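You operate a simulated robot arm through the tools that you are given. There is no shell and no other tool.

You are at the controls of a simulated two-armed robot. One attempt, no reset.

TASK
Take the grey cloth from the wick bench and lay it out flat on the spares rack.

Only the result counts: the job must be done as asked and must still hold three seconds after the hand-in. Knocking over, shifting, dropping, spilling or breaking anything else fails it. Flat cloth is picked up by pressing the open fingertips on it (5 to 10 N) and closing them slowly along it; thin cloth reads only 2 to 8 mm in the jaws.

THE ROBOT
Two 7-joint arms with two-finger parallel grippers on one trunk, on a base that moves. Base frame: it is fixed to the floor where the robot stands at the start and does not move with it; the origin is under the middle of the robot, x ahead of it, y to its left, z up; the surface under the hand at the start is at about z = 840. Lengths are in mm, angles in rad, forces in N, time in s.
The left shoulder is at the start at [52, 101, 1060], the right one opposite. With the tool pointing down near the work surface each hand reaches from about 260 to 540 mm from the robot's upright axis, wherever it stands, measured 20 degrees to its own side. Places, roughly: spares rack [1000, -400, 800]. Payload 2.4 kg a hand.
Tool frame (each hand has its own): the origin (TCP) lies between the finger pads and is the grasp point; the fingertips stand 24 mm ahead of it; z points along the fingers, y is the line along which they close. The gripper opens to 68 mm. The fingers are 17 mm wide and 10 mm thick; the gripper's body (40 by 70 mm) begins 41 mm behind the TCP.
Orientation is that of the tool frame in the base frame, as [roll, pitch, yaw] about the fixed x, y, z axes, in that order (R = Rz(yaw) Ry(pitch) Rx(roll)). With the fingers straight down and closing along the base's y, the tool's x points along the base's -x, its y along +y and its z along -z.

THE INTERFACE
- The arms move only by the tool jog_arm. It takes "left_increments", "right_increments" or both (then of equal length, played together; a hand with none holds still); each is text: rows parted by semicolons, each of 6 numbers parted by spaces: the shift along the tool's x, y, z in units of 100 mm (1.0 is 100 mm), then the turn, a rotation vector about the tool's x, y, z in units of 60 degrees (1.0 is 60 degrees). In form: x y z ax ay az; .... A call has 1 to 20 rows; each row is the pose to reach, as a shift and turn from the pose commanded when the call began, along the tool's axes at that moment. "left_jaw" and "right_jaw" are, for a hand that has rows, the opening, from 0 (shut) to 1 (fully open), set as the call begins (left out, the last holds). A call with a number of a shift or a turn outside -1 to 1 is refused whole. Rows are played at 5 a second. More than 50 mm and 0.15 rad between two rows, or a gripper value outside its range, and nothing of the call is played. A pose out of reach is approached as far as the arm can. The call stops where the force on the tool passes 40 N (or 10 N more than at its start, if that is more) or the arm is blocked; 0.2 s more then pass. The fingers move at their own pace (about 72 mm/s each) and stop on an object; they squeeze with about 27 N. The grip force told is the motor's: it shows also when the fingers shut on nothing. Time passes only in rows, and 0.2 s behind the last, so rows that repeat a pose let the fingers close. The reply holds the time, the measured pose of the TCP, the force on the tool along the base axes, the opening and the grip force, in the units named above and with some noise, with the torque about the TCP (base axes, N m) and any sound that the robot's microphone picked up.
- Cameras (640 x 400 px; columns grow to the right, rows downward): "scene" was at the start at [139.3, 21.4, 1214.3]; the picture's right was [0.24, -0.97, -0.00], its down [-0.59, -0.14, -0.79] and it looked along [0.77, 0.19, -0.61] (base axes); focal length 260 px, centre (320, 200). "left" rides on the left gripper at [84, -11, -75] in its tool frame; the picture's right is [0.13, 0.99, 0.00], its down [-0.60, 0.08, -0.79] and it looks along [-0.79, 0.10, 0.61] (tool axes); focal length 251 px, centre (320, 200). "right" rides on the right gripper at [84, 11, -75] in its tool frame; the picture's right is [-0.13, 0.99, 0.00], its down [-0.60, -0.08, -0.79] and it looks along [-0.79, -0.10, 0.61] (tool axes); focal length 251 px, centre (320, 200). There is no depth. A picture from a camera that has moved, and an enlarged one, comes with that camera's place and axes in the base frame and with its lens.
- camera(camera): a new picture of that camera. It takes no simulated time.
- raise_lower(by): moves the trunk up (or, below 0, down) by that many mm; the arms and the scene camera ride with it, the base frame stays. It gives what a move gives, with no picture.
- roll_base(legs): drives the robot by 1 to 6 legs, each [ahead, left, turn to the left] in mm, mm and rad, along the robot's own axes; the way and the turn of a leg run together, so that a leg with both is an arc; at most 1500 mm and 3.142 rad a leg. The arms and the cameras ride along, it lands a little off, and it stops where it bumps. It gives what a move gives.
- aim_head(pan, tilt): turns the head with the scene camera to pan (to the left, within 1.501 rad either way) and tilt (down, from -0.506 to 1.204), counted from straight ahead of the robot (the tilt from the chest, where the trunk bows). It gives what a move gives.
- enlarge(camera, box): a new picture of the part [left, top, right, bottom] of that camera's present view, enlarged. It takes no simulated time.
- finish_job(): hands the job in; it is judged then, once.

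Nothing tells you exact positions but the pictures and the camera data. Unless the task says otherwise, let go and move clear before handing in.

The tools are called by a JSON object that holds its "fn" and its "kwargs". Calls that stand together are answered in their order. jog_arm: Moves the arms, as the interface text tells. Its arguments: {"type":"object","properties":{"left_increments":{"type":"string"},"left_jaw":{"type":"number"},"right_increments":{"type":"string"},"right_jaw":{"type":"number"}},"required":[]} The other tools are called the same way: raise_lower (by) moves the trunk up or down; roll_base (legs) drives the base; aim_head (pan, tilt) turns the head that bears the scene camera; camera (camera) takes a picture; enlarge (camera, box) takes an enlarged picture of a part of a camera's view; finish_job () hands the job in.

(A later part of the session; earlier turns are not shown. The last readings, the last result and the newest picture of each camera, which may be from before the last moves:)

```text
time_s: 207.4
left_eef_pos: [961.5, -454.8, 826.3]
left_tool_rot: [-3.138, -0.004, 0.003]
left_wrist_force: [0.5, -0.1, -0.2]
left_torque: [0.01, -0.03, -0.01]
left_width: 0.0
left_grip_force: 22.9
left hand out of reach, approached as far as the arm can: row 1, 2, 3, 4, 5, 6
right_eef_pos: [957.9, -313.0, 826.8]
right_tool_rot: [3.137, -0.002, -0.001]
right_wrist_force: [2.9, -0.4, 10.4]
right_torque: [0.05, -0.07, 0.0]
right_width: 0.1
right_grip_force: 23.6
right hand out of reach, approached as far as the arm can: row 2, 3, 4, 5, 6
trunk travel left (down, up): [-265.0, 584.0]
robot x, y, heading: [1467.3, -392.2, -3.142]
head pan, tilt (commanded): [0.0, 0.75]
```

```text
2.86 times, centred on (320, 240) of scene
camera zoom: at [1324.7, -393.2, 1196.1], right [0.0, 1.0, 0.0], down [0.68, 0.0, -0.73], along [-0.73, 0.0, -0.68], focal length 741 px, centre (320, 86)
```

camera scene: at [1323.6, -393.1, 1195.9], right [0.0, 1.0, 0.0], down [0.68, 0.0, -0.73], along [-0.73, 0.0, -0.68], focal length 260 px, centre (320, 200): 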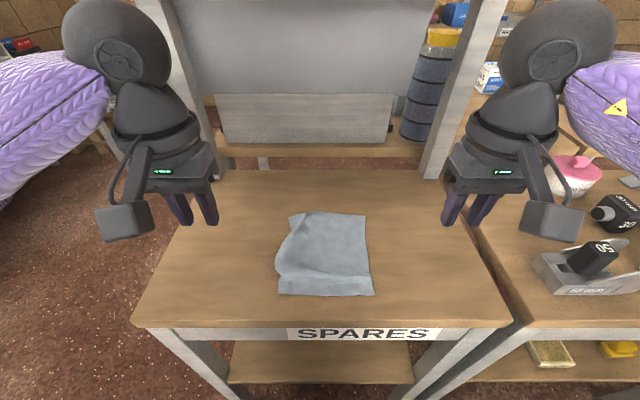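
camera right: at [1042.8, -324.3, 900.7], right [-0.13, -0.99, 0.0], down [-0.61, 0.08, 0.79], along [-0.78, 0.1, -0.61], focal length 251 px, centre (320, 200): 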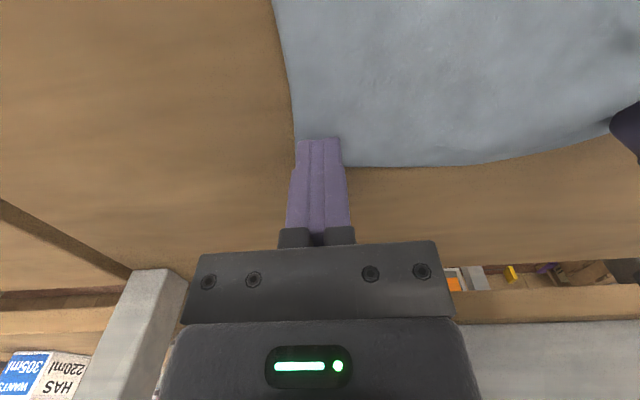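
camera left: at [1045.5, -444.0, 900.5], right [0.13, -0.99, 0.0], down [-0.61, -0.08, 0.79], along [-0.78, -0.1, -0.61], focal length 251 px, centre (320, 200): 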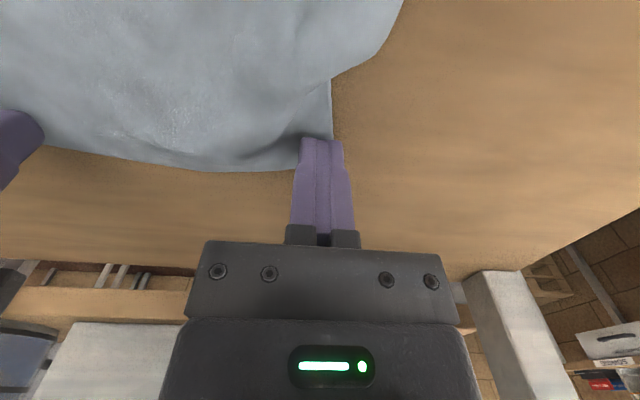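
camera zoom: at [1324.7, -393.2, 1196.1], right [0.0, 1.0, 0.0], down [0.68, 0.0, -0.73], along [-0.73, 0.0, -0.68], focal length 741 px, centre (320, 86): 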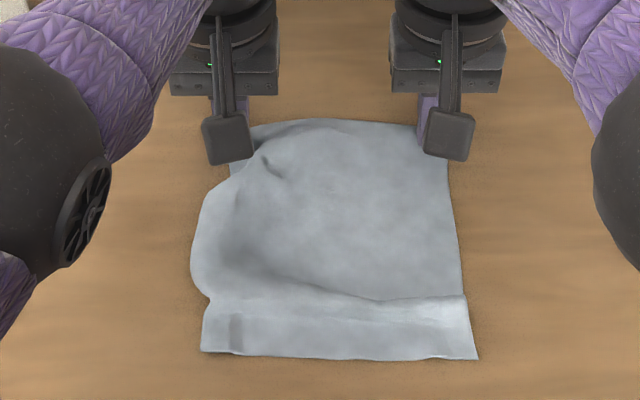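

The arms are at the end of their reach here. I'll lift off, roll the base about 18 mm closer (still as far from this table as I was from the wick bench), and try again.

{"fn": "jog_arm", "kwargs": {"left_increments": "0.03 0 -0.1 0 0 0; 0.06 0 -0.3 0 0 0; 0.1 0 -0.5 0 0 0", "right_increments": "0.03 0 -0.1 0 0 0; 0.06 0 -0.3 0 0 0; 0.1 0 -0.5 0 0 0"}}

{"fn": "roll_base", "kwargs": {"legs": [[18, 0, 0]]}}

{"fn": "camera", "kwargs": {"camera": "left"}}

{"fn": "camera", "kwargs": {"camera": "right"}}

{"fn": "enlarge", "kwargs": {"camera": "scene", "box": [230, 170, 410, 310]}}

```text
time_s: 208.2
left_eef_pos: [959.4, -454.5, 875.0]
left_tool_rot: [-3.138, -0.008, 0.002]
left_wrist_force: [1.0, 0.0, 0.1]
left_torque: [0.03, -0.02, 0.01]
left_width: 0.0
left_grip_force: 23.6
left hand out of reach, approached as far as the arm can: row 2, 3
right_eef_pos: [965.7, -314.3, 874.9]
right_tool_rot: [3.138, -0.007, -0.001]
right_wrist_force: [0.3, -0.6, -0.3]
right_torque: [-0.01, 0.01, -0.02]
right_width: 0.0
right_grip_force: 23.7
trunk travel left (down, up): [-265.0, 584.0]
robot x, y, heading: [1461.8, -397.0, -3.143]
head pan, tilt (commanded): [0.0, 0.75]
```

```text
time_s: 209.0
left_eef_pos: [940.4, -454.9, 873.3]
left_tool_rot: [-3.138, -0.008, 0.004]
left_wrist_force: [0.0, -0.1, 0.2]
left_torque: [0.01, 0.02, -0.02]
left_width: 0.0
left_grip_force: 23.3
right_eef_pos: [947.6, -314.6, 873.7]
right_tool_rot: [3.139, -0.003, -0.003]
right_wrist_force: [-0.1, -0.1, -0.4]
right_torque: [-0.05, -0.03, 0.02]
right_width: 0.0
right_grip_force: 24.3
trunk travel left (down, up): [-265.0, 584.0]
robot x, y, heading: [1442.9, -391.3, -3.145]
head pan, tilt (commanded): [0.0, 0.75]
```

```text
taken
camera left: at [1024.8, -444.4, 948.4], right [0.13, -0.99, 0.0], down [-0.61, -0.08, 0.79], along [-0.78, -0.1, -0.61], focal length 251 px, centre (320, 200)
```

left: 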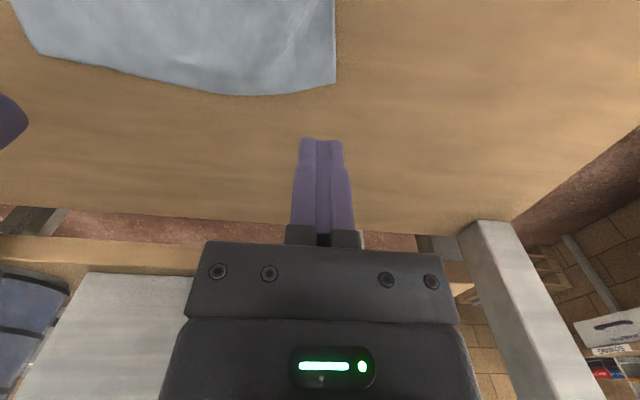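

```text
taken
camera right: at [1031.4, -325.3, 950.2], right [-0.13, -0.99, 0.0], down [-0.61, 0.08, 0.79], along [-0.78, 0.1, -0.61], focal length 251 px, centre (320, 200)
```

right: 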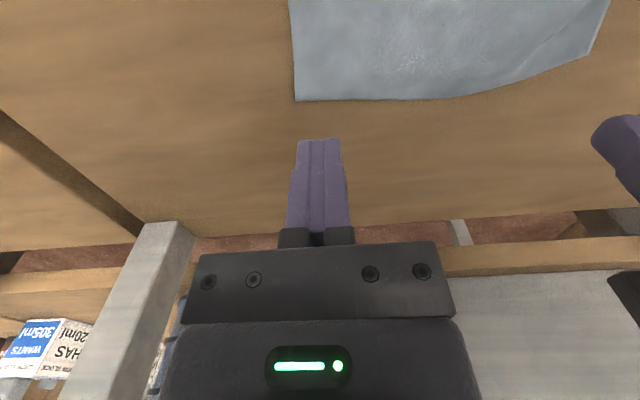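

```text
2.86 times, centred on (320, 240) of scene
camera zoom: at [1305.3, -393.1, 1195.9], right [0.0, 1.0, 0.0], down [0.68, 0.0, -0.73], along [-0.73, 0.0, -0.68], focal length 741 px, centre (320, 86)
```

zoom: 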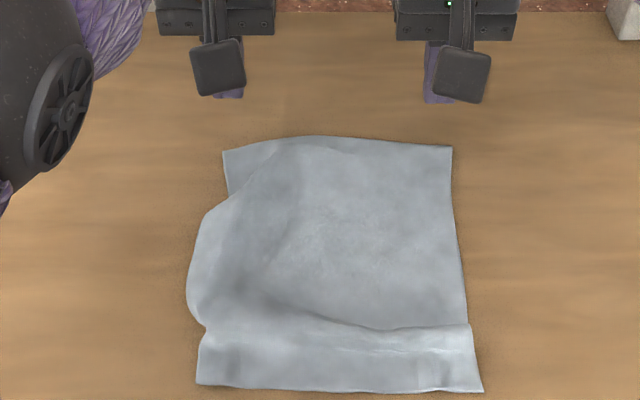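

The far corners still need about 20–25 mm. I'll tilt the fingers forward 30° for extra reach, set the tips on the far corners again and pull.

{"fn": "jog_arm", "kwargs": {"left_increments": "0.06 -0.02 0 0 -0.125 0; 0.12 -0.05 0.05 0 -0.25 0; 0.18 -0.05 0.1 0 -0.375 0; 0.216 -0.05 0.13 0 -0.5 0; 0.216 -0.05 0.13 0 -0.5 0", "right_increments": "0.04 -0.01 0 0 -0.125 0; 0.08 -0.016 0.05 0 -0.25 0; 0.12 -0.016 0.1 0 -0.375 0; 0.144 -0.016 0.135 0 -0.5 0; 0.144 -0.016 0.135 0 -0.5 0"}}

{"fn": "camera", "kwargs": {"camera": "left"}}

{"fn": "camera", "kwargs": {"camera": "right"}}

{"fn": "enlarge", "kwargs": {"camera": "scene", "box": [230, 170, 410, 310]}}

```text
time_s: 210.2
left_eef_pos: [870.1, -419.3, 856.1]
left_tool_rot: [-3.138, 0.518, 0.004]
left_wrist_force: [1.3, 0.3, 0.3]
left_torque: [-0.02, 0.01, 0.01]
left_width: 0.0
left_grip_force: 24.2
left hand out of reach, approached as far as the arm can: row 1, 2, 3, 4, 5
right_eef_pos: [960.9, -312.5, 861.4]
right_tool_rot: [3.136, 0.52, -0.005]
right_wrist_force: [-1.1, 0.2, -0.5]
right_torque: [-0.01, -0.02, 0.0]
right_width: 0.0
right_grip_force: 23.2
trunk travel left (down, up): [-265.0, 584.0]
robot x, y, heading: [1442.9, -393.6, -3.142]
head pan, tilt (commanded): [0.0, 0.75]
```

```text
taken
camera left: at [980.5, -408.1, 878.9], right [0.12, -0.99, -0.07], down [-0.13, -0.08, 0.99], along [-0.98, -0.11, -0.14], focal length 251 px, centre (320, 200)
```

left: 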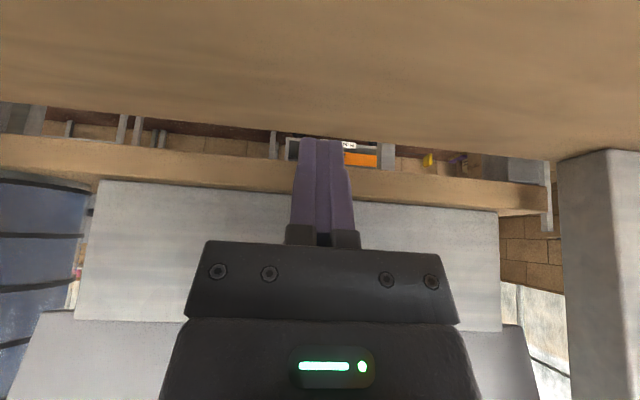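

```text
taken
camera right: at [1072.3, -323.8, 885.1], right [-0.11, -0.99, 0.07], down [-0.13, 0.08, 0.99], along [-0.98, 0.1, -0.14], focal length 251 px, centre (320, 200)
```

right: 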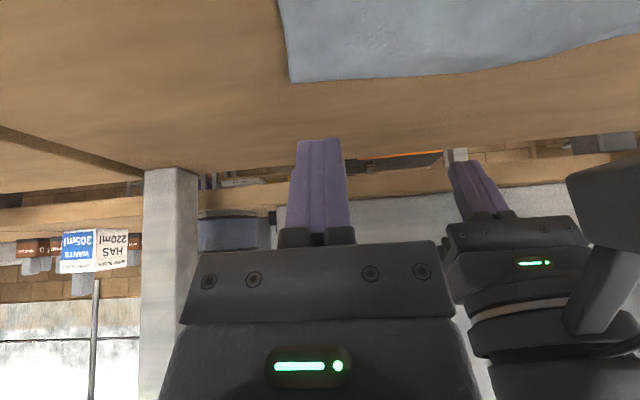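

```text
2.86 times, centred on (320, 240) of scene
camera zoom: at [1305.5, -393.0, 1196.0], right [0.0, 1.0, 0.0], down [0.68, 0.0, -0.73], along [-0.73, 0.0, -0.68], focal length 741 px, centre (320, 86)
```

zoom: 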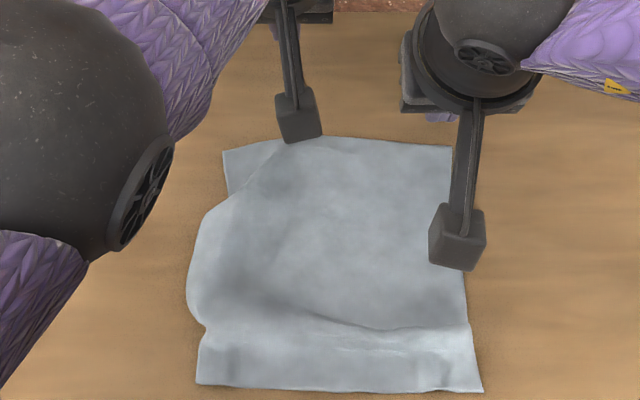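

The left arm settled into an odd solution (hand at x≈870) though clear of everything. I'll issue a null move to see where its commanded pose is.

{"fn": "jog_arm", "kwargs": {"left_increments": "0 0 -0.05 0 0 0; 0 0 -0.1 0 0 0; 0 0 -0.1 0 0 0"}}

```text
time_s: 211.0
left_eef_pos: [869.7, -419.7, 862.6]
left_tool_rot: [-3.138, 0.518, 0.004]
left_wrist_force: [0.2, 0.7, -0.3]
left_torque: [-0.01, -0.01, 0.0]
left_width: 0.2
left_grip_force: 23.7
left hand out of reach, approached as far as the arm can: row 2, 3
right_eef_pos: [961.9, -313.7, 861.6]
right_tool_rot: [3.135, 0.518, -0.004]
right_wrist_force: [-0.6, -0.1, -0.6]
right_torque: [0.0, 0.05, 0.02]
right_width: 0.3
right_grip_force: 23.5
trunk travel left (down, up): [-265.0, 584.0]
robot x, y, heading: [1443.1, -390.5, -3.135]
head pan, tilt (commanded): [0.0, 0.75]
```

{"fn": "jog_arm", "kwargs": {"left_increments": "0 0 -0.2 0 0 0; 0.17 0 -0.3 0 0 0; 0.34 0 -0.4 0 0 0; 0.51 0 -0.5 0 0 0; 0.68 0 -0.62 0 0 0; 0.68 0 -0.62 0 0 0"}}

{"fn": "camera", "kwargs": {"camera": "scene"}}

```text
time_s: 212.4
left_eef_pos: [876.7, -392.6, 871.8]
left_tool_rot: [-3.139, 0.515, 0.006]
left_wrist_force: [-0.2, -0.6, 1.0]
left_torque: [0.03, 0.0, 0.01]
left_width: 0.0
left_grip_force: 23.5
left hand out of reach, approached as far as the arm can: row 1, 2, 3, 4, 5, 6
right_eef_pos: [958.7, -312.7, 861.2]
right_tool_rot: [3.137, 0.518, -0.002]
right_wrist_force: [0.8, -0.6, 0.5]
right_torque: [0.02, 0.0, 0.01]
right_width: 0.3
right_grip_force: 23.6
trunk travel left (down, up): [-265.0, 584.0]
robot x, y, heading: [1442.8, -392.2, -3.14]
head pan, tilt (commanded): [0.0, 0.75]
```

```text
taken
camera scene: at [1305.5, -392.9, 1195.9], right [0.0, 1.0, 0.0], down [0.68, 0.0, -0.73], along [-0.73, 0.0, -0.68], focal length 260 px, centre (320, 200)
```

scene: 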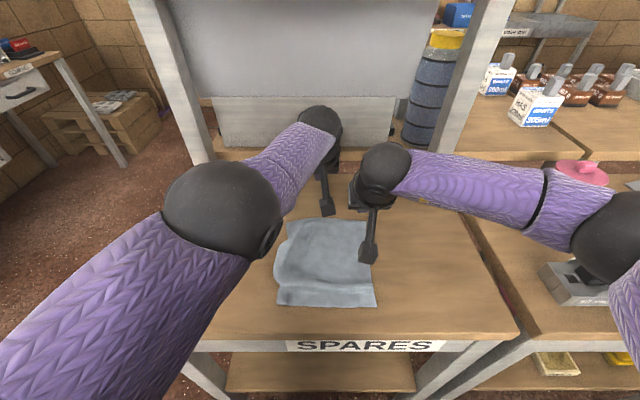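

The left elbow has drifted inward, which is why it struggles. I'll carefully move the left hand outward and up, un-tilting, to bring the arm back to a normal posture.

{"fn": "jog_arm", "kwargs": {"left_increments": "0 0.15 -0.1 0 0 0; 0 0.3 -0.2 0 0.05 0; 0 0.45 -0.3 0 0.1 0; 0 0.6 -0.4 0 0.15 0"}}

{"fn": "camera", "kwargs": {"camera": "scene"}}

```text
time_s: 213.4
left_eef_pos: [885.1, -446.6, 915.9]
left_tool_rot: [-3.141, 0.358, 0.006]
left_wrist_force: [-0.1, 0.2, -0.5]
left_torque: [-0.01, 0.05, -0.02]
left_width: 0.1
left_grip_force: 23.7
left hand out of reach, approached as far as the arm can: row 1, 2, 3, 4
right_eef_pos: [961.1, -311.9, 862.3]
right_tool_rot: [3.136, 0.52, -0.003]
right_wrist_force: [-0.1, -0.1, -0.1]
right_torque: [-0.02, -0.02, 0.01]
right_width: 0.1
right_grip_force: 23.7
trunk travel left (down, up): [-265.0, 584.0]
robot x, y, heading: [1444.7, -391.7, -3.143]
head pan, tilt (commanded): [0.0, 0.75]
```

```text
taken
camera scene: at [1305.5, -393.0, 1196.0], right [0.0, 1.0, 0.0], down [0.68, 0.0, -0.73], along [-0.73, 0.0, -0.68], focal length 260 px, centre (320, 200)
```

scene: 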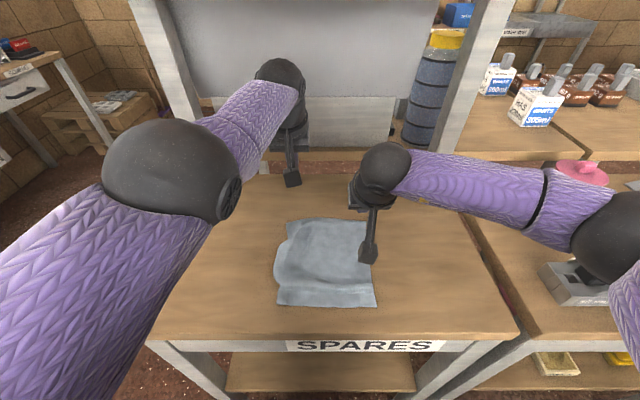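

It's coming back. Continuing outward and back with the remaining un-tilt, keeping below the shelf.

{"fn": "jog_arm", "kwargs": {"left_increments": "0.1 0.15 0 0 0.07 0; 0.2 0.3 0 0 0.14 0; 0.3 0.45 0 0 0.21 0; 0.4 0.6 0 0 0.28 0; 0.5 0.7 0 0 0.34 0; 0.5 0.7 0 0 0.34 0"}}

{"fn": "camera", "kwargs": {"camera": "scene"}}

```text
time_s: 214.8
left_eef_pos: [928.9, -518.7, 897.7]
left_tool_rot: [-3.138, 0.003, 0.005]
left_wrist_force: [0.8, 0.8, 0.9]
left_torque: [0.04, -0.02, -0.01]
left_width: 0.1
left_grip_force: 23.7
right_eef_pos: [960.6, -313.0, 861.6]
right_tool_rot: [3.137, 0.519, -0.001]
right_wrist_force: [0.3, -0.7, -0.6]
right_torque: [-0.03, -0.02, -0.02]
right_width: 0.0
right_grip_force: 24.2
trunk travel left (down, up): [-265.0, 584.0]
robot x, y, heading: [1445.7, -392.4, -3.145]
head pan, tilt (commanded): [0.0, 0.75]
```

```text
taken
camera scene: at [1305.5, -393.1, 1196.0], right [0.0, 1.0, 0.0], down [0.68, 0.0, -0.73], along [-0.73, 0.0, -0.68], focal length 260 px, centre (320, 200)
```

scene: 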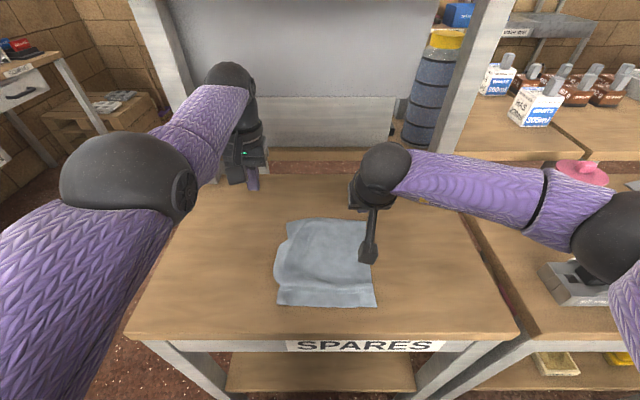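

Reach is normal again. I'll bring the left hand back toward me and outward to restore the elbow fully.

{"fn": "jog_arm", "kwargs": {"left_increments": "0.3 0.1 0 0 0 0; 0.6 0.2 0 0 0 0; 0.95 0.3 0 0 0 0; 0.95 0.3 0 0 0 0"}}

{"fn": "jog_arm", "kwargs": {"left_increments": "0.3 0.1 -0.2 0 0 0; 0.6 0.2 -0.4 0 0 0; 0.9 0.3 -0.6 0 0 0; 0.9 0.3 -0.6 0 0 0"}}

{"fn": "camera", "kwargs": {"camera": "scene"}}

```text
time_s: 215.8
left_eef_pos: [928.8, -538.1, 900.3]
left_tool_rot: [-3.138, 0.003, 0.005]
left_wrist_force: [-0.3, 0.0, 0.0]
left_torque: [-0.01, 0.01, 0.0]
left_width: 0.0
left_grip_force: 23.9
left hand out of reach, approached as far as the arm can: row 1, 2, 3, 4
right_eef_pos: [961.1, -311.4, 861.7]
right_tool_rot: [3.136, 0.519, -0.004]
right_wrist_force: [-0.2, 0.3, -0.7]
right_torque: [-0.02, 0.0, 0.02]
right_width: 0.0
right_grip_force: 24.2
trunk travel left (down, up): [-265.0, 584.0]
robot x, y, heading: [1443.1, -393.8, -3.145]
head pan, tilt (commanded): [0.0, 0.75]
```

```text
time_s: 216.8
left_eef_pos: [936.2, -566.0, 966.7]
left_tool_rot: [-3.14, 0.004, 0.005]
left_wrist_force: [-0.5, 0.1, -0.8]
left_torque: [0.0, -0.01, -0.02]
left_width: 0.0
left_grip_force: 23.2
left hand out of reach, approached as far as the arm can: row 1, 2, 3, 4
right_eef_pos: [960.5, -311.2, 861.9]
right_tool_rot: [3.137, 0.518, -0.003]
right_wrist_force: [0.1, -0.5, 0.8]
right_torque: [0.02, -0.02, 0.03]
right_width: 0.0
right_grip_force: 23.5
trunk travel left (down, up): [-265.0, 584.0]
robot x, y, heading: [1444.4, -392.6, -3.142]
head pan, tilt (commanded): [0.0, 0.75]
```

```text
taken
camera scene: at [1305.5, -393.1, 1195.9], right [0.0, 1.0, 0.0], down [0.68, 0.0, -0.73], along [-0.73, 0.0, -0.68], focal length 260 px, centre (320, 200)
```

scene: 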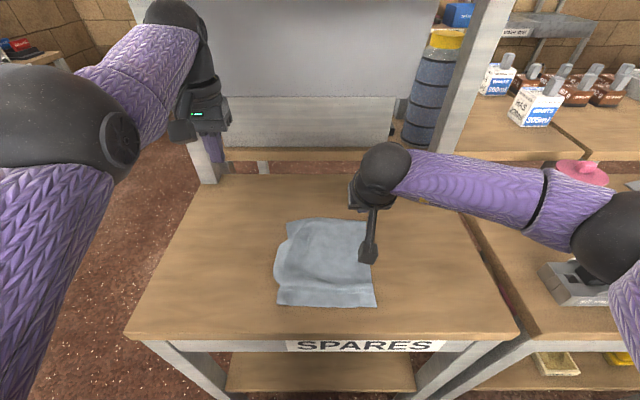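

The left arm is fully stretched out straight (a singular posture), so it can't retract directly. I'll lower it away from the shelf and add a wrist yaw while pulling back, which should let the elbow bend again.

{"fn": "jog_arm", "kwargs": {"left_increments": "0 0 0.3 0 0 0.1; 0.1 0.1 0.5 0 0 0.2; 0.3 0.1 0.5 0 0 0.3; 0.5 0.1 0.5 0 0 0.4; 0.7 0.1 0.5 0 0 0.4; 0.7 0.1 0.5 0 0 0.4"}}

{"fn": "camera", "kwargs": {"camera": "scene"}}

```text
time_s: 218.2
left_eef_pos: [930.3, -588.3, 922.9]
left_tool_rot: [-3.14, 0.004, -0.414]
left_wrist_force: [-0.5, -0.2, -0.1]
left_torque: [0.02, 0.0, -0.01]
left_width: 0.1
left_grip_force: 23.0
left hand out of reach, approached as far as the arm can: row 1, 2, 3, 4, 5, 6
right_eef_pos: [960.8, -312.5, 862.4]
right_tool_rot: [3.137, 0.518, -0.004]
right_wrist_force: [-0.7, 0.8, 0.0]
right_torque: [0.01, -0.02, -0.01]
right_width: 0.0
right_grip_force: 23.7
trunk travel left (down, up): [-265.0, 584.0]
robot x, y, heading: [1441.8, -392.7, -3.141]
head pan, tilt (commanded): [0.0, 0.75]
```

```text
taken
camera scene: at [1305.5, -393.0, 1195.9], right [0.0, 1.0, 0.0], down [0.68, 0.0, -0.73], along [-0.73, 0.0, -0.68], focal length 260 px, centre (320, 200)
```

scene: 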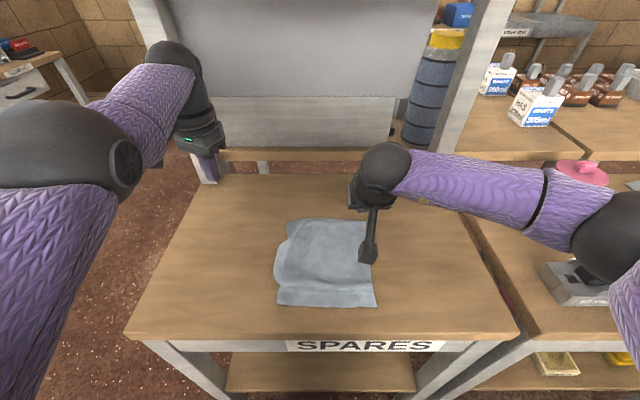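

Direct retraction is still blocked, but sideways motion is free. I'll swing the left hand further outward past the table's left side, where it can then come back.

{"fn": "jog_arm", "kwargs": {"left_increments": "0.146 0.21 0 0 0 0; 0.29 0.42 0 0 0 0; 0.44 0.63 0 0 0 0; 0.585 0.835 0 0 0 0; 0.585 0.835 0 0 0 0"}}

{"fn": "camera", "kwargs": {"camera": "scene"}}

```text
time_s: 219.4
left_eef_pos: [947.6, -684.0, 922.8]
left_tool_rot: [-3.141, 0.004, -0.415]
left_wrist_force: [-0.2, 0.1, -1.0]
left_torque: [0.02, -0.02, -0.02]
left_width: 0.0
left_grip_force: 23.3
left hand out of reach, approached as far as the arm can: row 1, 2, 3, 4, 5
right_eef_pos: [960.8, -313.6, 861.8]
right_tool_rot: [3.137, 0.517, -0.003]
right_wrist_force: [0.8, -0.7, 0.4]
right_torque: [-0.02, -0.01, -0.03]
right_width: 0.0
right_grip_force: 24.2
trunk travel left (down, up): [-265.0, 584.0]
robot x, y, heading: [1443.7, -394.2, -3.141]
head pan, tilt (commanded): [0.0, 0.75]
```

```text
taken
camera scene: at [1305.5, -393.2, 1196.0], right [0.0, 1.0, 0.0], down [0.68, 0.0, -0.73], along [-0.73, 0.0, -0.68], focal length 260 px, centre (320, 200)
```

scene: 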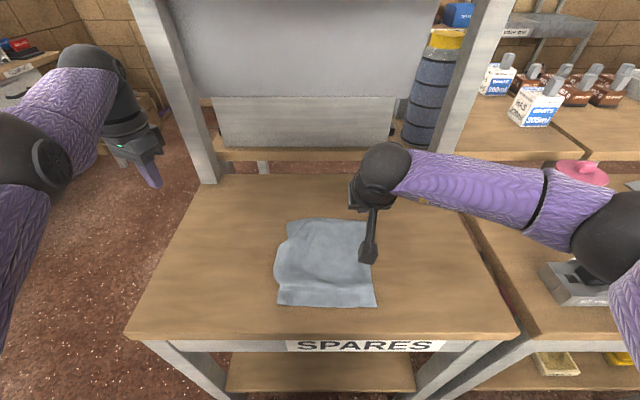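

{"fn": "jog_arm", "kwargs": {"left_increments": "0.2 -0.1 0 0 0 0; 0.4 -0.2 0 0 0 0; 0.6 -0.3 0 0 0 0; 0.8 -0.36 0 0 0 0; 0.8 -0.36 0 0 0 0"}}

```text
time_s: 220.6
left_eef_pos: [955.9, -705.4, 931.5]
left_tool_rot: [-3.139, 0.005, -0.414]
left_wrist_force: [0.1, 0.1, 0.1]
left_torque: [0.02, 0.02, -0.01]
left_width: 0.3
left_grip_force: 24.0
left hand out of reach, approached as far as the arm can: row 1, 2, 3, 4, 5
right_eef_pos: [960.2, -313.9, 862.0]
right_tool_rot: [3.137, 0.517, -0.004]
right_wrist_force: [0.1, 0.7, -0.2]
right_torque: [-0.03, 0.03, 0.01]
right_width: 0.1
right_grip_force: 23.5
trunk travel left (down, up): [-265.0, 584.0]
robot x, y, heading: [1440.5, -392.0, -3.143]
head pan, tilt (commanded): [0.0, 0.75]
```

{"fn": "jog_arm", "kwargs": {"left_increments": "0 -0.25 0 0 0 0; 0 -0.5 0 0 0 0; 0 -0.75 0 0 0 0; 0 -0.98 0 0 0 0; 0 -0.98 0 0 0 0"}}

{"fn": "camera", "kwargs": {"camera": "scene"}}

```text
time_s: 221.8
left_eef_pos: [938.0, -627.8, 938.7]
left_tool_rot: [-3.139, 0.005, -0.417]
left_wrist_force: [0.8, 0.1, 0.1]
left_torque: [0.0, 0.01, 0.0]
left_width: 0.0
left_grip_force: 23.4
left hand out of reach, approached as far as the arm can: row 1, 2, 3, 4, 5
right_eef_pos: [961.2, -311.4, 862.0]
right_tool_rot: [3.135, 0.519, -0.005]
right_wrist_force: [0.6, -0.6, 0.8]
right_torque: [0.0, 0.0, -0.01]
right_width: 0.1
right_grip_force: 23.4
trunk travel left (down, up): [-265.0, 584.0]
robot x, y, heading: [1446.3, -393.4, -3.143]
head pan, tilt (commanded): [0.0, 0.75]
```

```text
taken
camera scene: at [1305.5, -393.1, 1195.9], right [0.0, 1.0, 0.0], down [0.68, 0.0, -0.73], along [-0.73, 0.0, -0.68], focal length 260 px, centre (320, 200)
```

scene: 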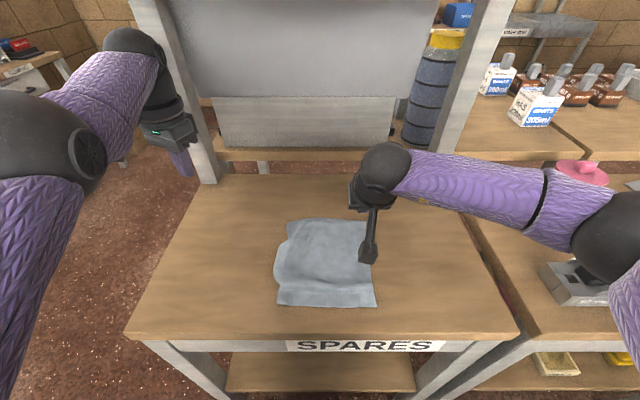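

I rotated the wrist toward its limited side; I'll rotate it the other way, which may free the joint that's blocking retraction.

{"fn": "jog_arm", "kwargs": {"left_increments": "0 0 0 0 0 -0.13; 0 0 0 0 0 -0.26; 0.05 0 0 0 0 -0.39; 0.1 0 0 0 0 -0.52; 0.2 0 0 0 0 -0.65; 0.3 0 0 0 0 -0.78; 0.4 0 0 0 0 -0.78; 0.4 0 0 0 0 -0.78"}}

{"fn": "camera", "kwargs": {"camera": "scene"}}

```text
time_s: 223.6
left_eef_pos: [942.0, -651.8, 940.3]
left_tool_rot: [-3.137, 0.003, 0.405]
left_wrist_force: [-0.1, -0.7, -0.4]
left_torque: [0.04, -0.02, 0.01]
left_width: 0.0
left_grip_force: 24.0
left hand out of reach, approached as far as the arm can: row 3, 4, 5, 6, 7, 8
right_eef_pos: [961.5, -312.7, 861.3]
right_tool_rot: [3.137, 0.518, -0.004]
right_wrist_force: [-0.3, -1.3, -0.3]
right_torque: [0.0, -0.01, 0.0]
right_width: 0.2
right_grip_force: 23.7
trunk travel left (down, up): [-265.0, 584.0]
robot x, y, heading: [1443.7, -394.8, -3.141]
head pan, tilt (commanded): [0.0, 0.75]
```

```text
taken
camera scene: at [1305.5, -393.3, 1196.0], right [0.0, 1.0, 0.0], down [0.68, 0.0, -0.73], along [-0.73, 0.0, -0.68], focal length 260 px, centre (320, 200)
```

scene: 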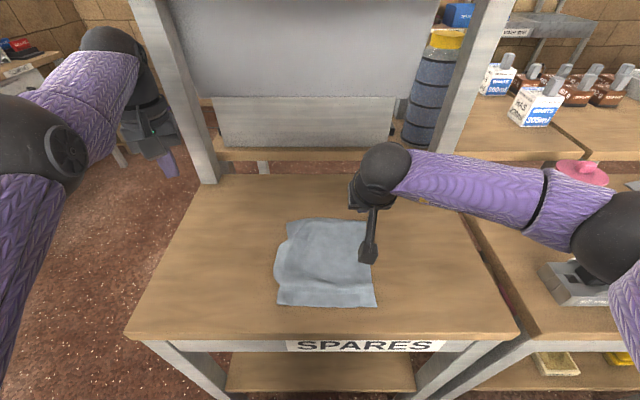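

The left arm is parked harmlessly out to the side, so I'll use the right hand to finish. The hem only needs drawing back toward me by about 25 mm to take up the slack (it will still be ≈20 mm inside the deck edge). First I bring the right hand upright and back over the hem.

{"fn": "jog_arm", "kwargs": {"right_increments": "-0.03 0 -0.06 0 0.125 0; -0.06 0 -0.12 0 0.25 0; -0.09 0 -0.17 0 0.375 0; -0.1 0 -0.2 0 0.495 0; -0.1 0 -0.2 0 0.495 0"}}

{"fn": "jog_arm", "kwargs": {"right_increments": "0.3 0 0 0 0 0; 0.6 0 0 0 0 0; 0.95 0 0 0 0 0; 0.95 0 0 0 0 0"}}

{"fn": "camera", "kwargs": {"camera": "right"}}

```text
time_s: 224.8
left_eef_pos: [942.0, -650.7, 940.0]
left_tool_rot: [-3.139, 0.001, 0.401]
left_wrist_force: [1.4, -0.1, 1.0]
left_torque: [-0.03, 0.02, 0.02]
left_width: 0.0
left_grip_force: 23.3
right_eef_pos: [962.0, -313.3, 885.5]
right_tool_rot: [3.137, -0.002, -0.002]
right_wrist_force: [-0.4, 0.5, 0.5]
right_torque: [-0.01, 0.0, 0.0]
right_width: 0.0
right_grip_force: 24.1
trunk travel left (down, up): [-265.0, 584.0]
robot x, y, heading: [1442.8, -395.4, -3.14]
head pan, tilt (commanded): [0.0, 0.75]
```

```text
time_s: 225.8
left_eef_pos: [941.5, -650.9, 939.7]
left_tool_rot: [-3.14, 0.003, 0.402]
left_wrist_force: [-0.7, 0.6, -0.5]
left_torque: [-0.02, -0.02, 0.0]
left_width: 0.2
left_grip_force: 23.4
right_eef_pos: [1058.8, -313.7, 884.7]
right_tool_rot: [3.138, -0.001, -0.003]
right_wrist_force: [0.7, 0.1, 0.1]
right_torque: [-0.03, 0.02, 0.01]
right_width: 0.1
right_grip_force: 24.0
trunk travel left (down, up): [-265.0, 584.0]
robot x, y, heading: [1442.4, -393.0, -3.142]
head pan, tilt (commanded): [0.0, 0.75]
```

```text
taken
camera right: at [1144.4, -324.4, 959.0], right [-0.13, -0.99, 0.0], down [-0.6, 0.08, 0.79], along [-0.79, 0.1, -0.61], focal length 251 px, centre (320, 200)
```

right: 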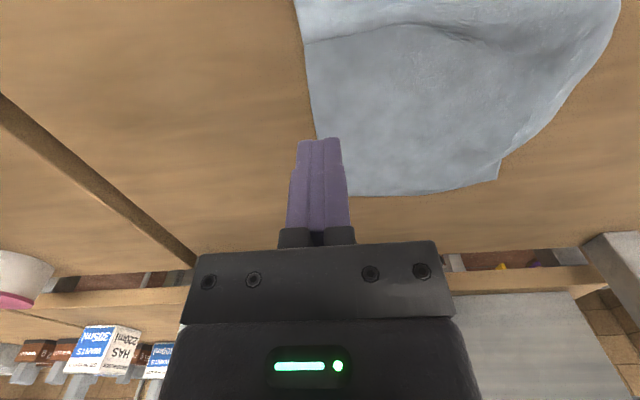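

The right arm moves freely. I'll set its fingertips on the hem near the right corner and press.

{"fn": "jog_arm", "kwargs": {"right_increments": "0.25 0.07 0.1 0 0 0; 0.51 0.14 0.25 0 0 0; 0.51 0.14 0.45 0 0 0; 0.51 0.14 0.56 0 0 0; 0.51 0.14 0.56 0 0 0", "right_jaw": 0.4}}

{"fn": "camera", "kwargs": {"camera": "right"}}

```text
time_s: 227.0
left_eef_pos: [941.6, -650.9, 940.4]
left_tool_rot: [-3.137, 0.001, 0.401]
left_wrist_force: [-0.5, 0.3, 0.4]
left_torque: [0.03, 0.03, 0.0]
left_width: 0.0
left_grip_force: 23.8
right_eef_pos: [1107.9, -325.5, 828.2]
right_tool_rot: [3.136, -0.002, -0.002]
right_wrist_force: [0.5, -0.7, -0.1]
right_torque: [0.01, -0.02, 0.0]
right_width: 27.2
right_grip_force: 0.1
trunk travel left (down, up): [-265.0, 584.0]
robot x, y, heading: [1444.0, -392.6, -3.144]
head pan, tilt (commanded): [0.0, 0.75]
```

```text
taken
camera right: at [1194.0, -336.9, 903.4], right [-0.13, -0.99, 0.0], down [-0.6, 0.08, 0.79], along [-0.79, 0.1, -0.61], focal length 251 px, centre (320, 200)
```

right: 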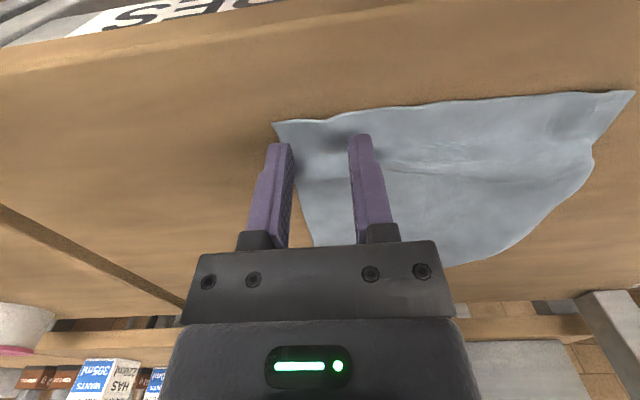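

{"fn": "jog_arm", "kwargs": {"right_increments": "0 0.05 0 0 0 0; 0 0.12 0 0 0 0; 0 0.12 0.012 0 0 0; 0 0.12 0.012 0 0 0"}}

{"fn": "jog_arm", "kwargs": {"right_increments": "0 0 0.005 0 0 0; 0 0 0.005 0 0 0"}}

{"fn": "jog_arm", "kwargs": {"right_increments": "0 0 0.004 0 0 0; 0 0 0.004 0 0 0"}}

```text
time_s: 228.0
left_eef_pos: [943.0, -651.4, 939.7]
left_tool_rot: [-3.138, 0.002, 0.4]
left_wrist_force: [-0.5, 0.9, 0.0]
left_torque: [-0.02, 0.0, -0.05]
left_width: 0.1
left_grip_force: 23.8
right_eef_pos: [1108.5, -339.8, 827.2]
right_tool_rot: [3.137, 0.001, -0.001]
right_wrist_force: [0.0, 0.8, 0.3]
right_torque: [0.0, -0.04, 0.04]
right_width: 27.1
right_grip_force: 0.1
trunk travel left (down, up): [-265.0, 584.0]
robot x, y, heading: [1444.8, -396.3, -3.139]
head pan, tilt (commanded): [0.0, 0.75]
```

```text
time_s: 228.6
left_eef_pos: [941.1, -651.0, 940.5]
left_tool_rot: [-3.138, 0.002, 0.401]
left_wrist_force: [-0.8, -0.6, 0.5]
left_torque: [0.0, -0.01, -0.01]
left_width: 0.3
left_grip_force: 23.0
right_eef_pos: [1107.5, -339.3, 826.3]
right_tool_rot: [3.137, 0.0, -0.003]
right_wrist_force: [-0.3, 0.1, 0.0]
right_torque: [0.01, 0.0, 0.01]
right_width: 27.3
right_grip_force: 0.0
trunk travel left (down, up): [-265.0, 584.0]
robot x, y, heading: [1440.3, -393.8, -3.137]
head pan, tilt (commanded): [0.0, 0.75]
```

```text
time_s: 229.2
left_eef_pos: [942.7, -651.5, 941.2]
left_tool_rot: [-3.138, 0.001, 0.402]
left_wrist_force: [0.4, 0.3, -0.1]
left_torque: [0.02, -0.01, 0.03]
left_width: 0.0
left_grip_force: 24.0
right_eef_pos: [1108.3, -338.8, 825.4]
right_tool_rot: [3.138, 0.0, -0.001]
right_wrist_force: [0.7, -0.2, 1.9]
right_torque: [0.02, -0.02, 0.0]
right_width: 26.9
right_grip_force: 0.1
trunk travel left (down, up): [-265.0, 584.0]
robot x, y, heading: [1445.7, -396.3, -3.143]
head pan, tilt (commanded): [0.0, 0.75]
```

{"fn": "jog_arm", "kwargs": {"right_increments": "0 0 0.004 0 0 0; 0 0 0.004 0 0 0"}}

{"fn": "jog_arm", "kwargs": {"right_increments": "0 0 0.003 0 0 0; 0 0 0.003 0 0 0"}}

```text
time_s: 229.8
left_eef_pos: [941.8, -651.7, 941.6]
left_tool_rot: [-3.137, 0.003, 0.401]
left_wrist_force: [-0.1, -0.1, -0.2]
left_torque: [-0.02, 0.0, -0.01]
left_width: 0.0
left_grip_force: 23.6
right_eef_pos: [1107.9, -338.7, 826.1]
right_tool_rot: [3.138, 0.001, -0.001]
right_wrist_force: [0.3, -0.7, 0.6]
right_torque: [0.02, 0.02, 0.01]
right_width: 27.0
right_grip_force: 0.1
trunk travel left (down, up): [-265.0, 584.0]
robot x, y, heading: [1446.0, -390.9, -3.141]
head pan, tilt (commanded): [0.0, 0.75]
```

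```text
time_s: 230.4
left_eef_pos: [942.0, -651.2, 940.0]
left_tool_rot: [-3.138, 0.002, 0.402]
left_wrist_force: [0.0, 0.0, 0.4]
left_torque: [-0.02, -0.02, -0.02]
left_width: 0.0
left_grip_force: 23.8
right_eef_pos: [1107.1, -340.0, 825.8]
right_tool_rot: [3.139, 0.002, -0.002]
right_wrist_force: [-0.1, -1.5, 5.1]
right_torque: [0.06, -0.06, -0.02]
right_width: 26.6
right_grip_force: 0.1
trunk travel left (down, up): [-265.0, 584.0]
robot x, y, heading: [1445.9, -390.5, -3.146]
head pan, tilt (commanded): [0.0, 0.75]
```

Contact at 5 N on the hem. Pulling it back toward me by 14 mm.

{"fn": "jog_arm", "kwargs": {"right_increments": "0.03 0 0.002 0 0 0; 0.06 0 0.002 0 0 0; 0.09 0 0.002 0 0 0; 0.12 0 0.002 0 0 0; 0.14 0 0.002 0 0 0; 0.14 0 0.002 0 0 0"}}

{"fn": "enlarge", "kwargs": {"camera": "scene", "box": [230, 190, 410, 330]}}

{"fn": "camera", "kwargs": {"camera": "right"}}

```text
time_s: 231.8
left_eef_pos: [942.0, -651.6, 940.7]
left_tool_rot: [-3.136, 0.003, 0.402]
left_wrist_force: [0.1, -0.2, -1.0]
left_torque: [-0.02, -0.01, -0.01]
left_width: 0.0
left_grip_force: 23.4
right_eef_pos: [1121.7, -337.8, 825.9]
right_tool_rot: [3.137, 0.004, -0.003]
right_wrist_force: [-8.0, 0.4, 27.7]
right_torque: [0.44, 0.14, 0.14]
right_width: 27.4
right_grip_force: 0.1
trunk travel left (down, up): [-265.0, 584.0]
robot x, y, heading: [1444.3, -394.4, -3.141]
head pan, tilt (commanded): [0.0, 0.75]
```

```text
2.86 times, centred on (320, 260) of scene
camera zoom: at [1305.9, -393.4, 1196.2], right [0.0, 1.0, 0.0], down [0.68, 0.0, -0.73], along [-0.73, 0.0, -0.68], focal length 741 px, centre (320, 29)
```

zoom: 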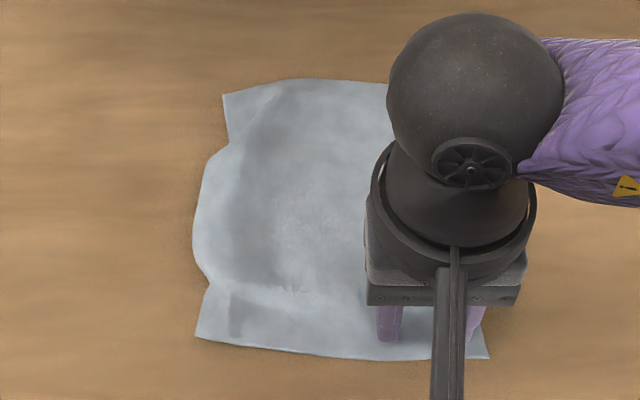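

```text
taken
camera right: at [1207.2, -348.9, 900.1], right [-0.13, -0.99, 0.0], down [-0.6, 0.08, 0.79], along [-0.79, 0.1, -0.61], focal length 251 px, centre (320, 200)
```

right: 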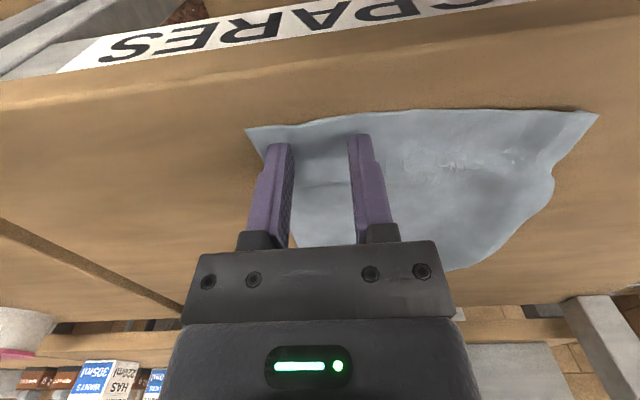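

The cross-ridge has flattened on that side. I'll lift and check before doing the left part.

{"fn": "jog_arm", "kwargs": {"right_increments": "0 0 -0.02 0 0 0; 0 0 -0.1 0 0 0; 0 0 -0.4 0 0 0; 0 -0.3 -0.6 0 0 0; 0 -0.7 -0.6 0 0 0; 0 -0.9 -0.6 0 0 0"}}

{"fn": "enlarge", "kwargs": {"camera": "scene", "box": [230, 190, 410, 330]}}

```text
time_s: 233.2
left_eef_pos: [941.5, -650.3, 940.8]
left_tool_rot: [-3.138, 0.0, 0.401]
left_wrist_force: [-0.4, 0.0, 0.2]
left_torque: [0.0, 0.05, 0.02]
left_width: 0.2
left_grip_force: 23.5
right_eef_pos: [1123.7, -247.4, 885.6]
right_tool_rot: [3.138, 0.0, 0.0]
right_wrist_force: [1.5, 0.5, 0.2]
right_torque: [0.02, 0.01, 0.0]
right_width: 26.9
right_grip_force: 0.0
trunk travel left (down, up): [-265.0, 584.0]
robot x, y, heading: [1446.6, -390.9, -3.14]
head pan, tilt (commanded): [0.0, 0.75]
```

```text
2.86 times, centred on (320, 260) of scene
camera zoom: at [1305.6, -393.0, 1196.0], right [0.0, 1.0, 0.0], down [0.68, 0.0, -0.73], along [-0.73, 0.0, -0.68], focal length 741 px, centre (320, 29)
```

zoom: 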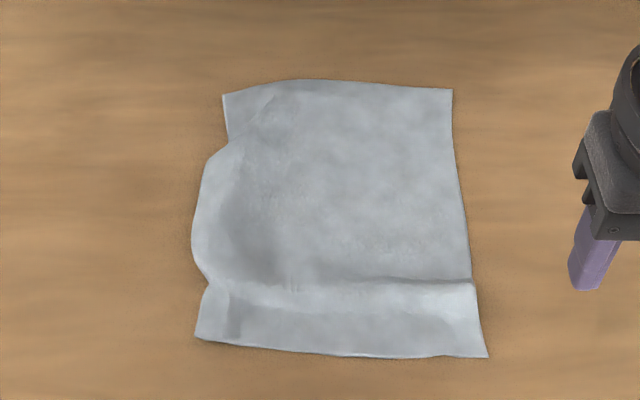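

Much better; the left side still holds the slack. I'll shift the base left about 105 mm so the right hand can reach the left hem comfortably.

{"fn": "roll_base", "kwargs": {"legs": [[-10, 0, 0], [0, 105, 0]]}}

{"fn": "camera", "kwargs": {"camera": "scene"}}

{"fn": "camera", "kwargs": {"camera": "right"}}

```text
time_s: 234.7
left_eef_pos: [951.5, -756.3, 940.5]
left_tool_rot: [-3.135, 0.001, 0.403]
left_wrist_force: [0.1, 0.7, 0.0]
left_torque: [0.02, 0.02, 0.01]
left_width: 0.0
left_grip_force: 23.8
right_eef_pos: [1134.6, -354.2, 884.9]
right_tool_rot: [3.138, 0.0, 0.0]
right_wrist_force: [-0.3, 0.4, -0.3]
right_torque: [-0.01, -0.01, -0.01]
right_width: 27.0
right_grip_force: 0.1
trunk travel left (down, up): [-265.0, 584.0]
robot x, y, heading: [1457.8, -496.6, -3.142]
head pan, tilt (commanded): [0.0, 0.75]
```

```text
taken
camera scene: at [1315.7, -498.0, 1195.9], right [0.0, 1.0, 0.0], down [0.68, 0.0, -0.73], along [-0.73, 0.0, -0.68], focal length 260 px, centre (320, 200)
```

scene: 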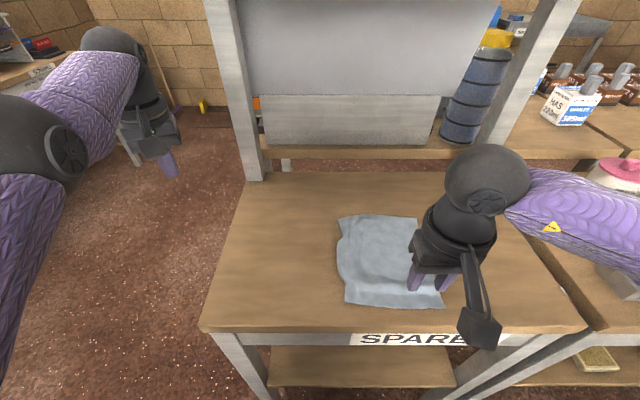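

```text
taken
camera right: at [1219.0, -364.3, 960.9], right [-0.13, -0.99, 0.0], down [-0.6, 0.08, 0.79], along [-0.79, 0.1, -0.61], focal length 251 px, centre (320, 200)
```

right: 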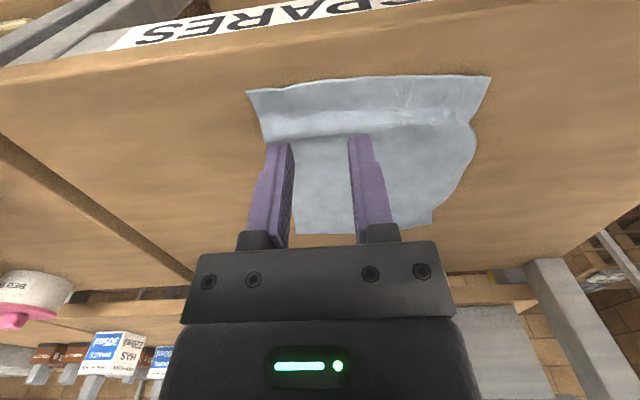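

Right hand now can reach the left hem. Moving to the left near corner and lowering.

{"fn": "jog_arm", "kwargs": {"right_increments": "-0.05 0.25 0 0 0 0; -0.1 0.5 0.05 0 0 0; -0.2 0.83 0.2 0 0 0; -0.2 0.83 0.4 0 0 0; -0.2 0.83 0.56 0 0 0; -0.2 0.83 0.56 0 0 0"}}

{"fn": "camera", "kwargs": {"camera": "right"}}

```text
time_s: 236.1
left_eef_pos: [953.5, -755.8, 939.3]
left_tool_rot: [-3.138, 0.002, 0.403]
left_wrist_force: [-1.2, -0.4, -0.1]
left_torque: [0.02, -0.03, -0.02]
left_width: 0.0
left_grip_force: 23.6
right_eef_pos: [1112.9, -435.2, 829.6]
right_tool_rot: [3.138, 0.001, 0.0]
right_wrist_force: [0.6, -0.2, -0.8]
right_torque: [-0.03, 0.01, 0.01]
right_width: 27.3
right_grip_force: 0.0
trunk travel left (down, up): [-265.0, 584.0]
robot x, y, heading: [1454.9, -498.2, -3.138]
head pan, tilt (commanded): [0.0, 0.75]
```

```text
taken
camera right: at [1198.2, -446.7, 905.5], right [-0.13, -0.99, 0.0], down [-0.6, 0.08, 0.79], along [-0.79, 0.1, -0.61], focal length 251 px, centre (320, 200)
```

right: 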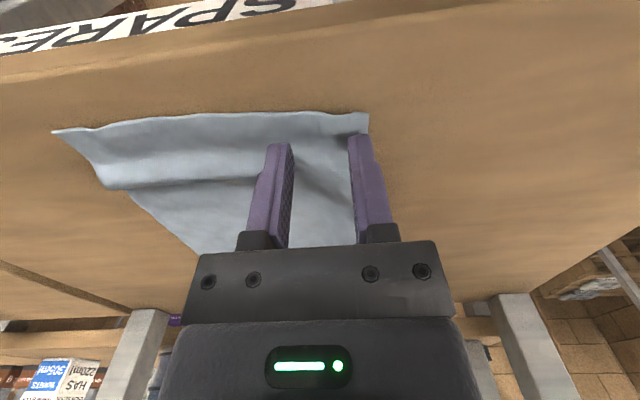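

{"fn": "jog_arm", "kwargs": {"right_increments": "0 0 0.015 0 0 0; 0 0 0.03 0 0 0; 0 0 0.03 0 0 0"}}

{"fn": "jog_arm", "kwargs": {"right_increments": "0 0 0.004 0 0 0; 0 0 0.004 0 0 0"}}

{"fn": "jog_arm", "kwargs": {"right_increments": "0 0 0.004 0 0 0; 0 0 0.004 0 0 0"}}

```text
time_s: 236.9
left_eef_pos: [952.3, -755.4, 940.7]
left_tool_rot: [-3.136, 0.002, 0.401]
left_wrist_force: [0.1, 0.5, 0.5]
left_torque: [-0.01, 0.01, -0.02]
left_width: 0.3
left_grip_force: 23.4
right_eef_pos: [1113.0, -436.3, 827.1]
right_tool_rot: [3.139, 0.0, 0.001]
right_wrist_force: [-0.9, 0.6, -0.1]
right_torque: [0.0, 0.01, 0.01]
right_width: 27.3
right_grip_force: 0.1
trunk travel left (down, up): [-265.0, 584.0]
robot x, y, heading: [1454.7, -499.3, -3.139]
head pan, tilt (commanded): [0.0, 0.75]
```

```text
time_s: 237.5
left_eef_pos: [952.6, -755.8, 941.0]
left_tool_rot: [-3.138, 0.0, 0.402]
left_wrist_force: [0.3, 0.6, 0.2]
left_torque: [0.02, -0.03, -0.01]
left_width: 0.0
left_grip_force: 23.5
right_eef_pos: [1113.5, -437.5, 826.0]
right_tool_rot: [3.138, -0.001, 0.0]
right_wrist_force: [0.0, 0.0, 1.3]
right_torque: [0.0, 0.02, -0.04]
right_width: 27.7
right_grip_force: 0.6
trunk travel left (down, up): [-265.0, 584.0]
robot x, y, heading: [1454.8, -495.1, -3.136]
head pan, tilt (commanded): [0.0, 0.75]
```

```text
time_s: 238.1
left_eef_pos: [952.2, -757.0, 939.9]
left_tool_rot: [-3.137, 0.001, 0.403]
left_wrist_force: [0.1, 0.8, 0.2]
left_torque: [0.02, 0.0, 0.0]
left_width: 0.2
left_grip_force: 23.5
right_eef_pos: [1113.1, -436.3, 825.9]
right_tool_rot: [3.137, -0.001, 0.001]
right_wrist_force: [-0.7, 0.4, 1.7]
right_torque: [-0.01, -0.01, -0.01]
right_width: 27.2
right_grip_force: 0.1
trunk travel left (down, up): [-265.0, 584.0]
robot x, y, heading: [1453.9, -499.0, -3.141]
head pan, tilt (commanded): [0.0, 0.75]
```

{"fn": "jog_arm", "kwargs": {"right_increments": "0 0 0.004 0 0 0; 0 0 0.004 0 0 0"}}

{"fn": "jog_arm", "kwargs": {"right_increments": "0 0 0.003 0 0 0; 0 0 0.003 0 0 0"}}

```text
time_s: 238.7
left_eef_pos: [952.6, -756.7, 939.5]
left_tool_rot: [-3.135, 0.003, 0.403]
left_wrist_force: [-0.3, -0.6, 0.0]
left_torque: [0.0, 0.03, 0.01]
left_width: 0.1
left_grip_force: 24.0
right_eef_pos: [1113.5, -435.1, 826.2]
right_tool_rot: [3.137, 0.002, -0.001]
right_wrist_force: [-0.3, -0.4, 7.2]
right_torque: [-0.08, 0.01, 0.02]
right_width: 27.1
right_grip_force: 0.0
trunk travel left (down, up): [-265.0, 584.0]
robot x, y, heading: [1453.1, -494.1, -3.142]
head pan, tilt (commanded): [0.0, 0.75]
```

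```text
time_s: 239.3
left_eef_pos: [954.2, -755.6, 942.0]
left_tool_rot: [-3.137, 0.004, 0.403]
left_wrist_force: [0.0, -0.2, 0.2]
left_torque: [0.0, -0.01, -0.01]
left_width: 0.0
left_grip_force: 23.6
right_eef_pos: [1113.7, -437.2, 825.7]
right_tool_rot: [3.136, 0.001, 0.0]
right_wrist_force: [-0.5, 1.0, 16.5]
right_torque: [-0.29, 0.01, 0.03]
right_width: 26.3
right_grip_force: 0.0
trunk travel left (down, up): [-265.0, 584.0]
robot x, y, heading: [1452.1, -498.6, -3.143]
head pan, tilt (commanded): [0.0, 0.75]
```

Contact established. Pulling the left hem back toward me by about 20 mm.

{"fn": "jog_arm", "kwargs": {"right_increments": "0.03 0 -0.002 0 0 0; 0.06 0.005 -0.003 0 0 0; 0.09 0.01 -0.003 0 0 0; 0.12 0.015 -0.003 0 0 0; 0.15 0.02 -0.003 0 0 0; 0.18 0.02 -0.003 0 0 0; 0.2 0.02 -0.003 0 0 0; 0.2 0.02 -0.003 0 0 0"}}

{"fn": "enlarge", "kwargs": {"camera": "scene", "box": [290, 190, 470, 330]}}

{"fn": "camera", "kwargs": {"camera": "right"}}

```text
time_s: 241.1
left_eef_pos: [953.3, -756.2, 940.4]
left_tool_rot: [-3.137, 0.0, 0.403]
left_wrist_force: [0.0, -0.5, -0.1]
left_torque: [-0.02, 0.02, -0.04]
left_width: 0.1
left_grip_force: 24.0
right_eef_pos: [1135.3, -439.2, 825.4]
right_tool_rot: [3.137, -0.001, 0.001]
right_wrist_force: [-6.1, -0.9, 20.4]
right_torque: [-0.37, 0.09, -0.11]
right_width: 27.4
right_grip_force: 0.1
trunk travel left (down, up): [-265.0, 584.0]
robot x, y, heading: [1456.6, -499.0, -3.147]
head pan, tilt (commanded): [0.0, 0.75]
```

```text
2.86 times, centred on (380, 260) of scene
camera zoom: at [1316.0, -498.0, 1196.0], right [0.0, 1.0, 0.0], down [0.68, 0.0, -0.73], along [-0.73, 0.0, -0.68], focal length 741 px, centre (149, 29)
```

zoom: 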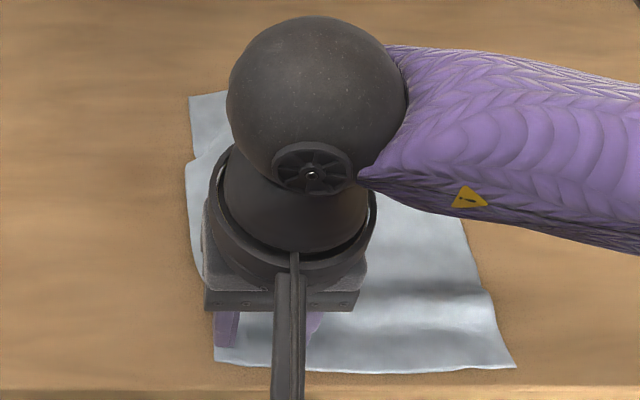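

```text
taken
camera right: at [1220.1, -449.9, 900.7], right [-0.13, -0.99, 0.0], down [-0.6, 0.08, 0.79], along [-0.79, 0.1, -0.61], focal length 251 px, centre (320, 200)
```

right: 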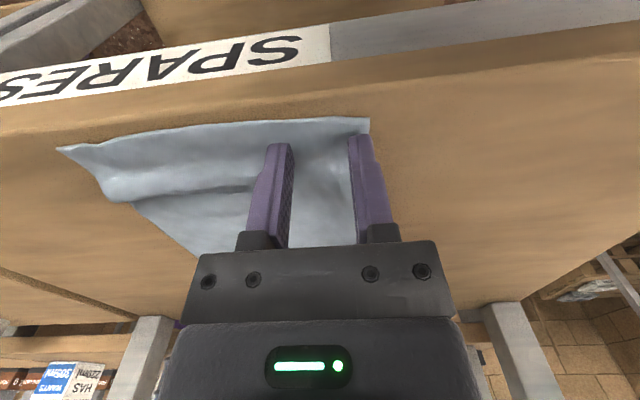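

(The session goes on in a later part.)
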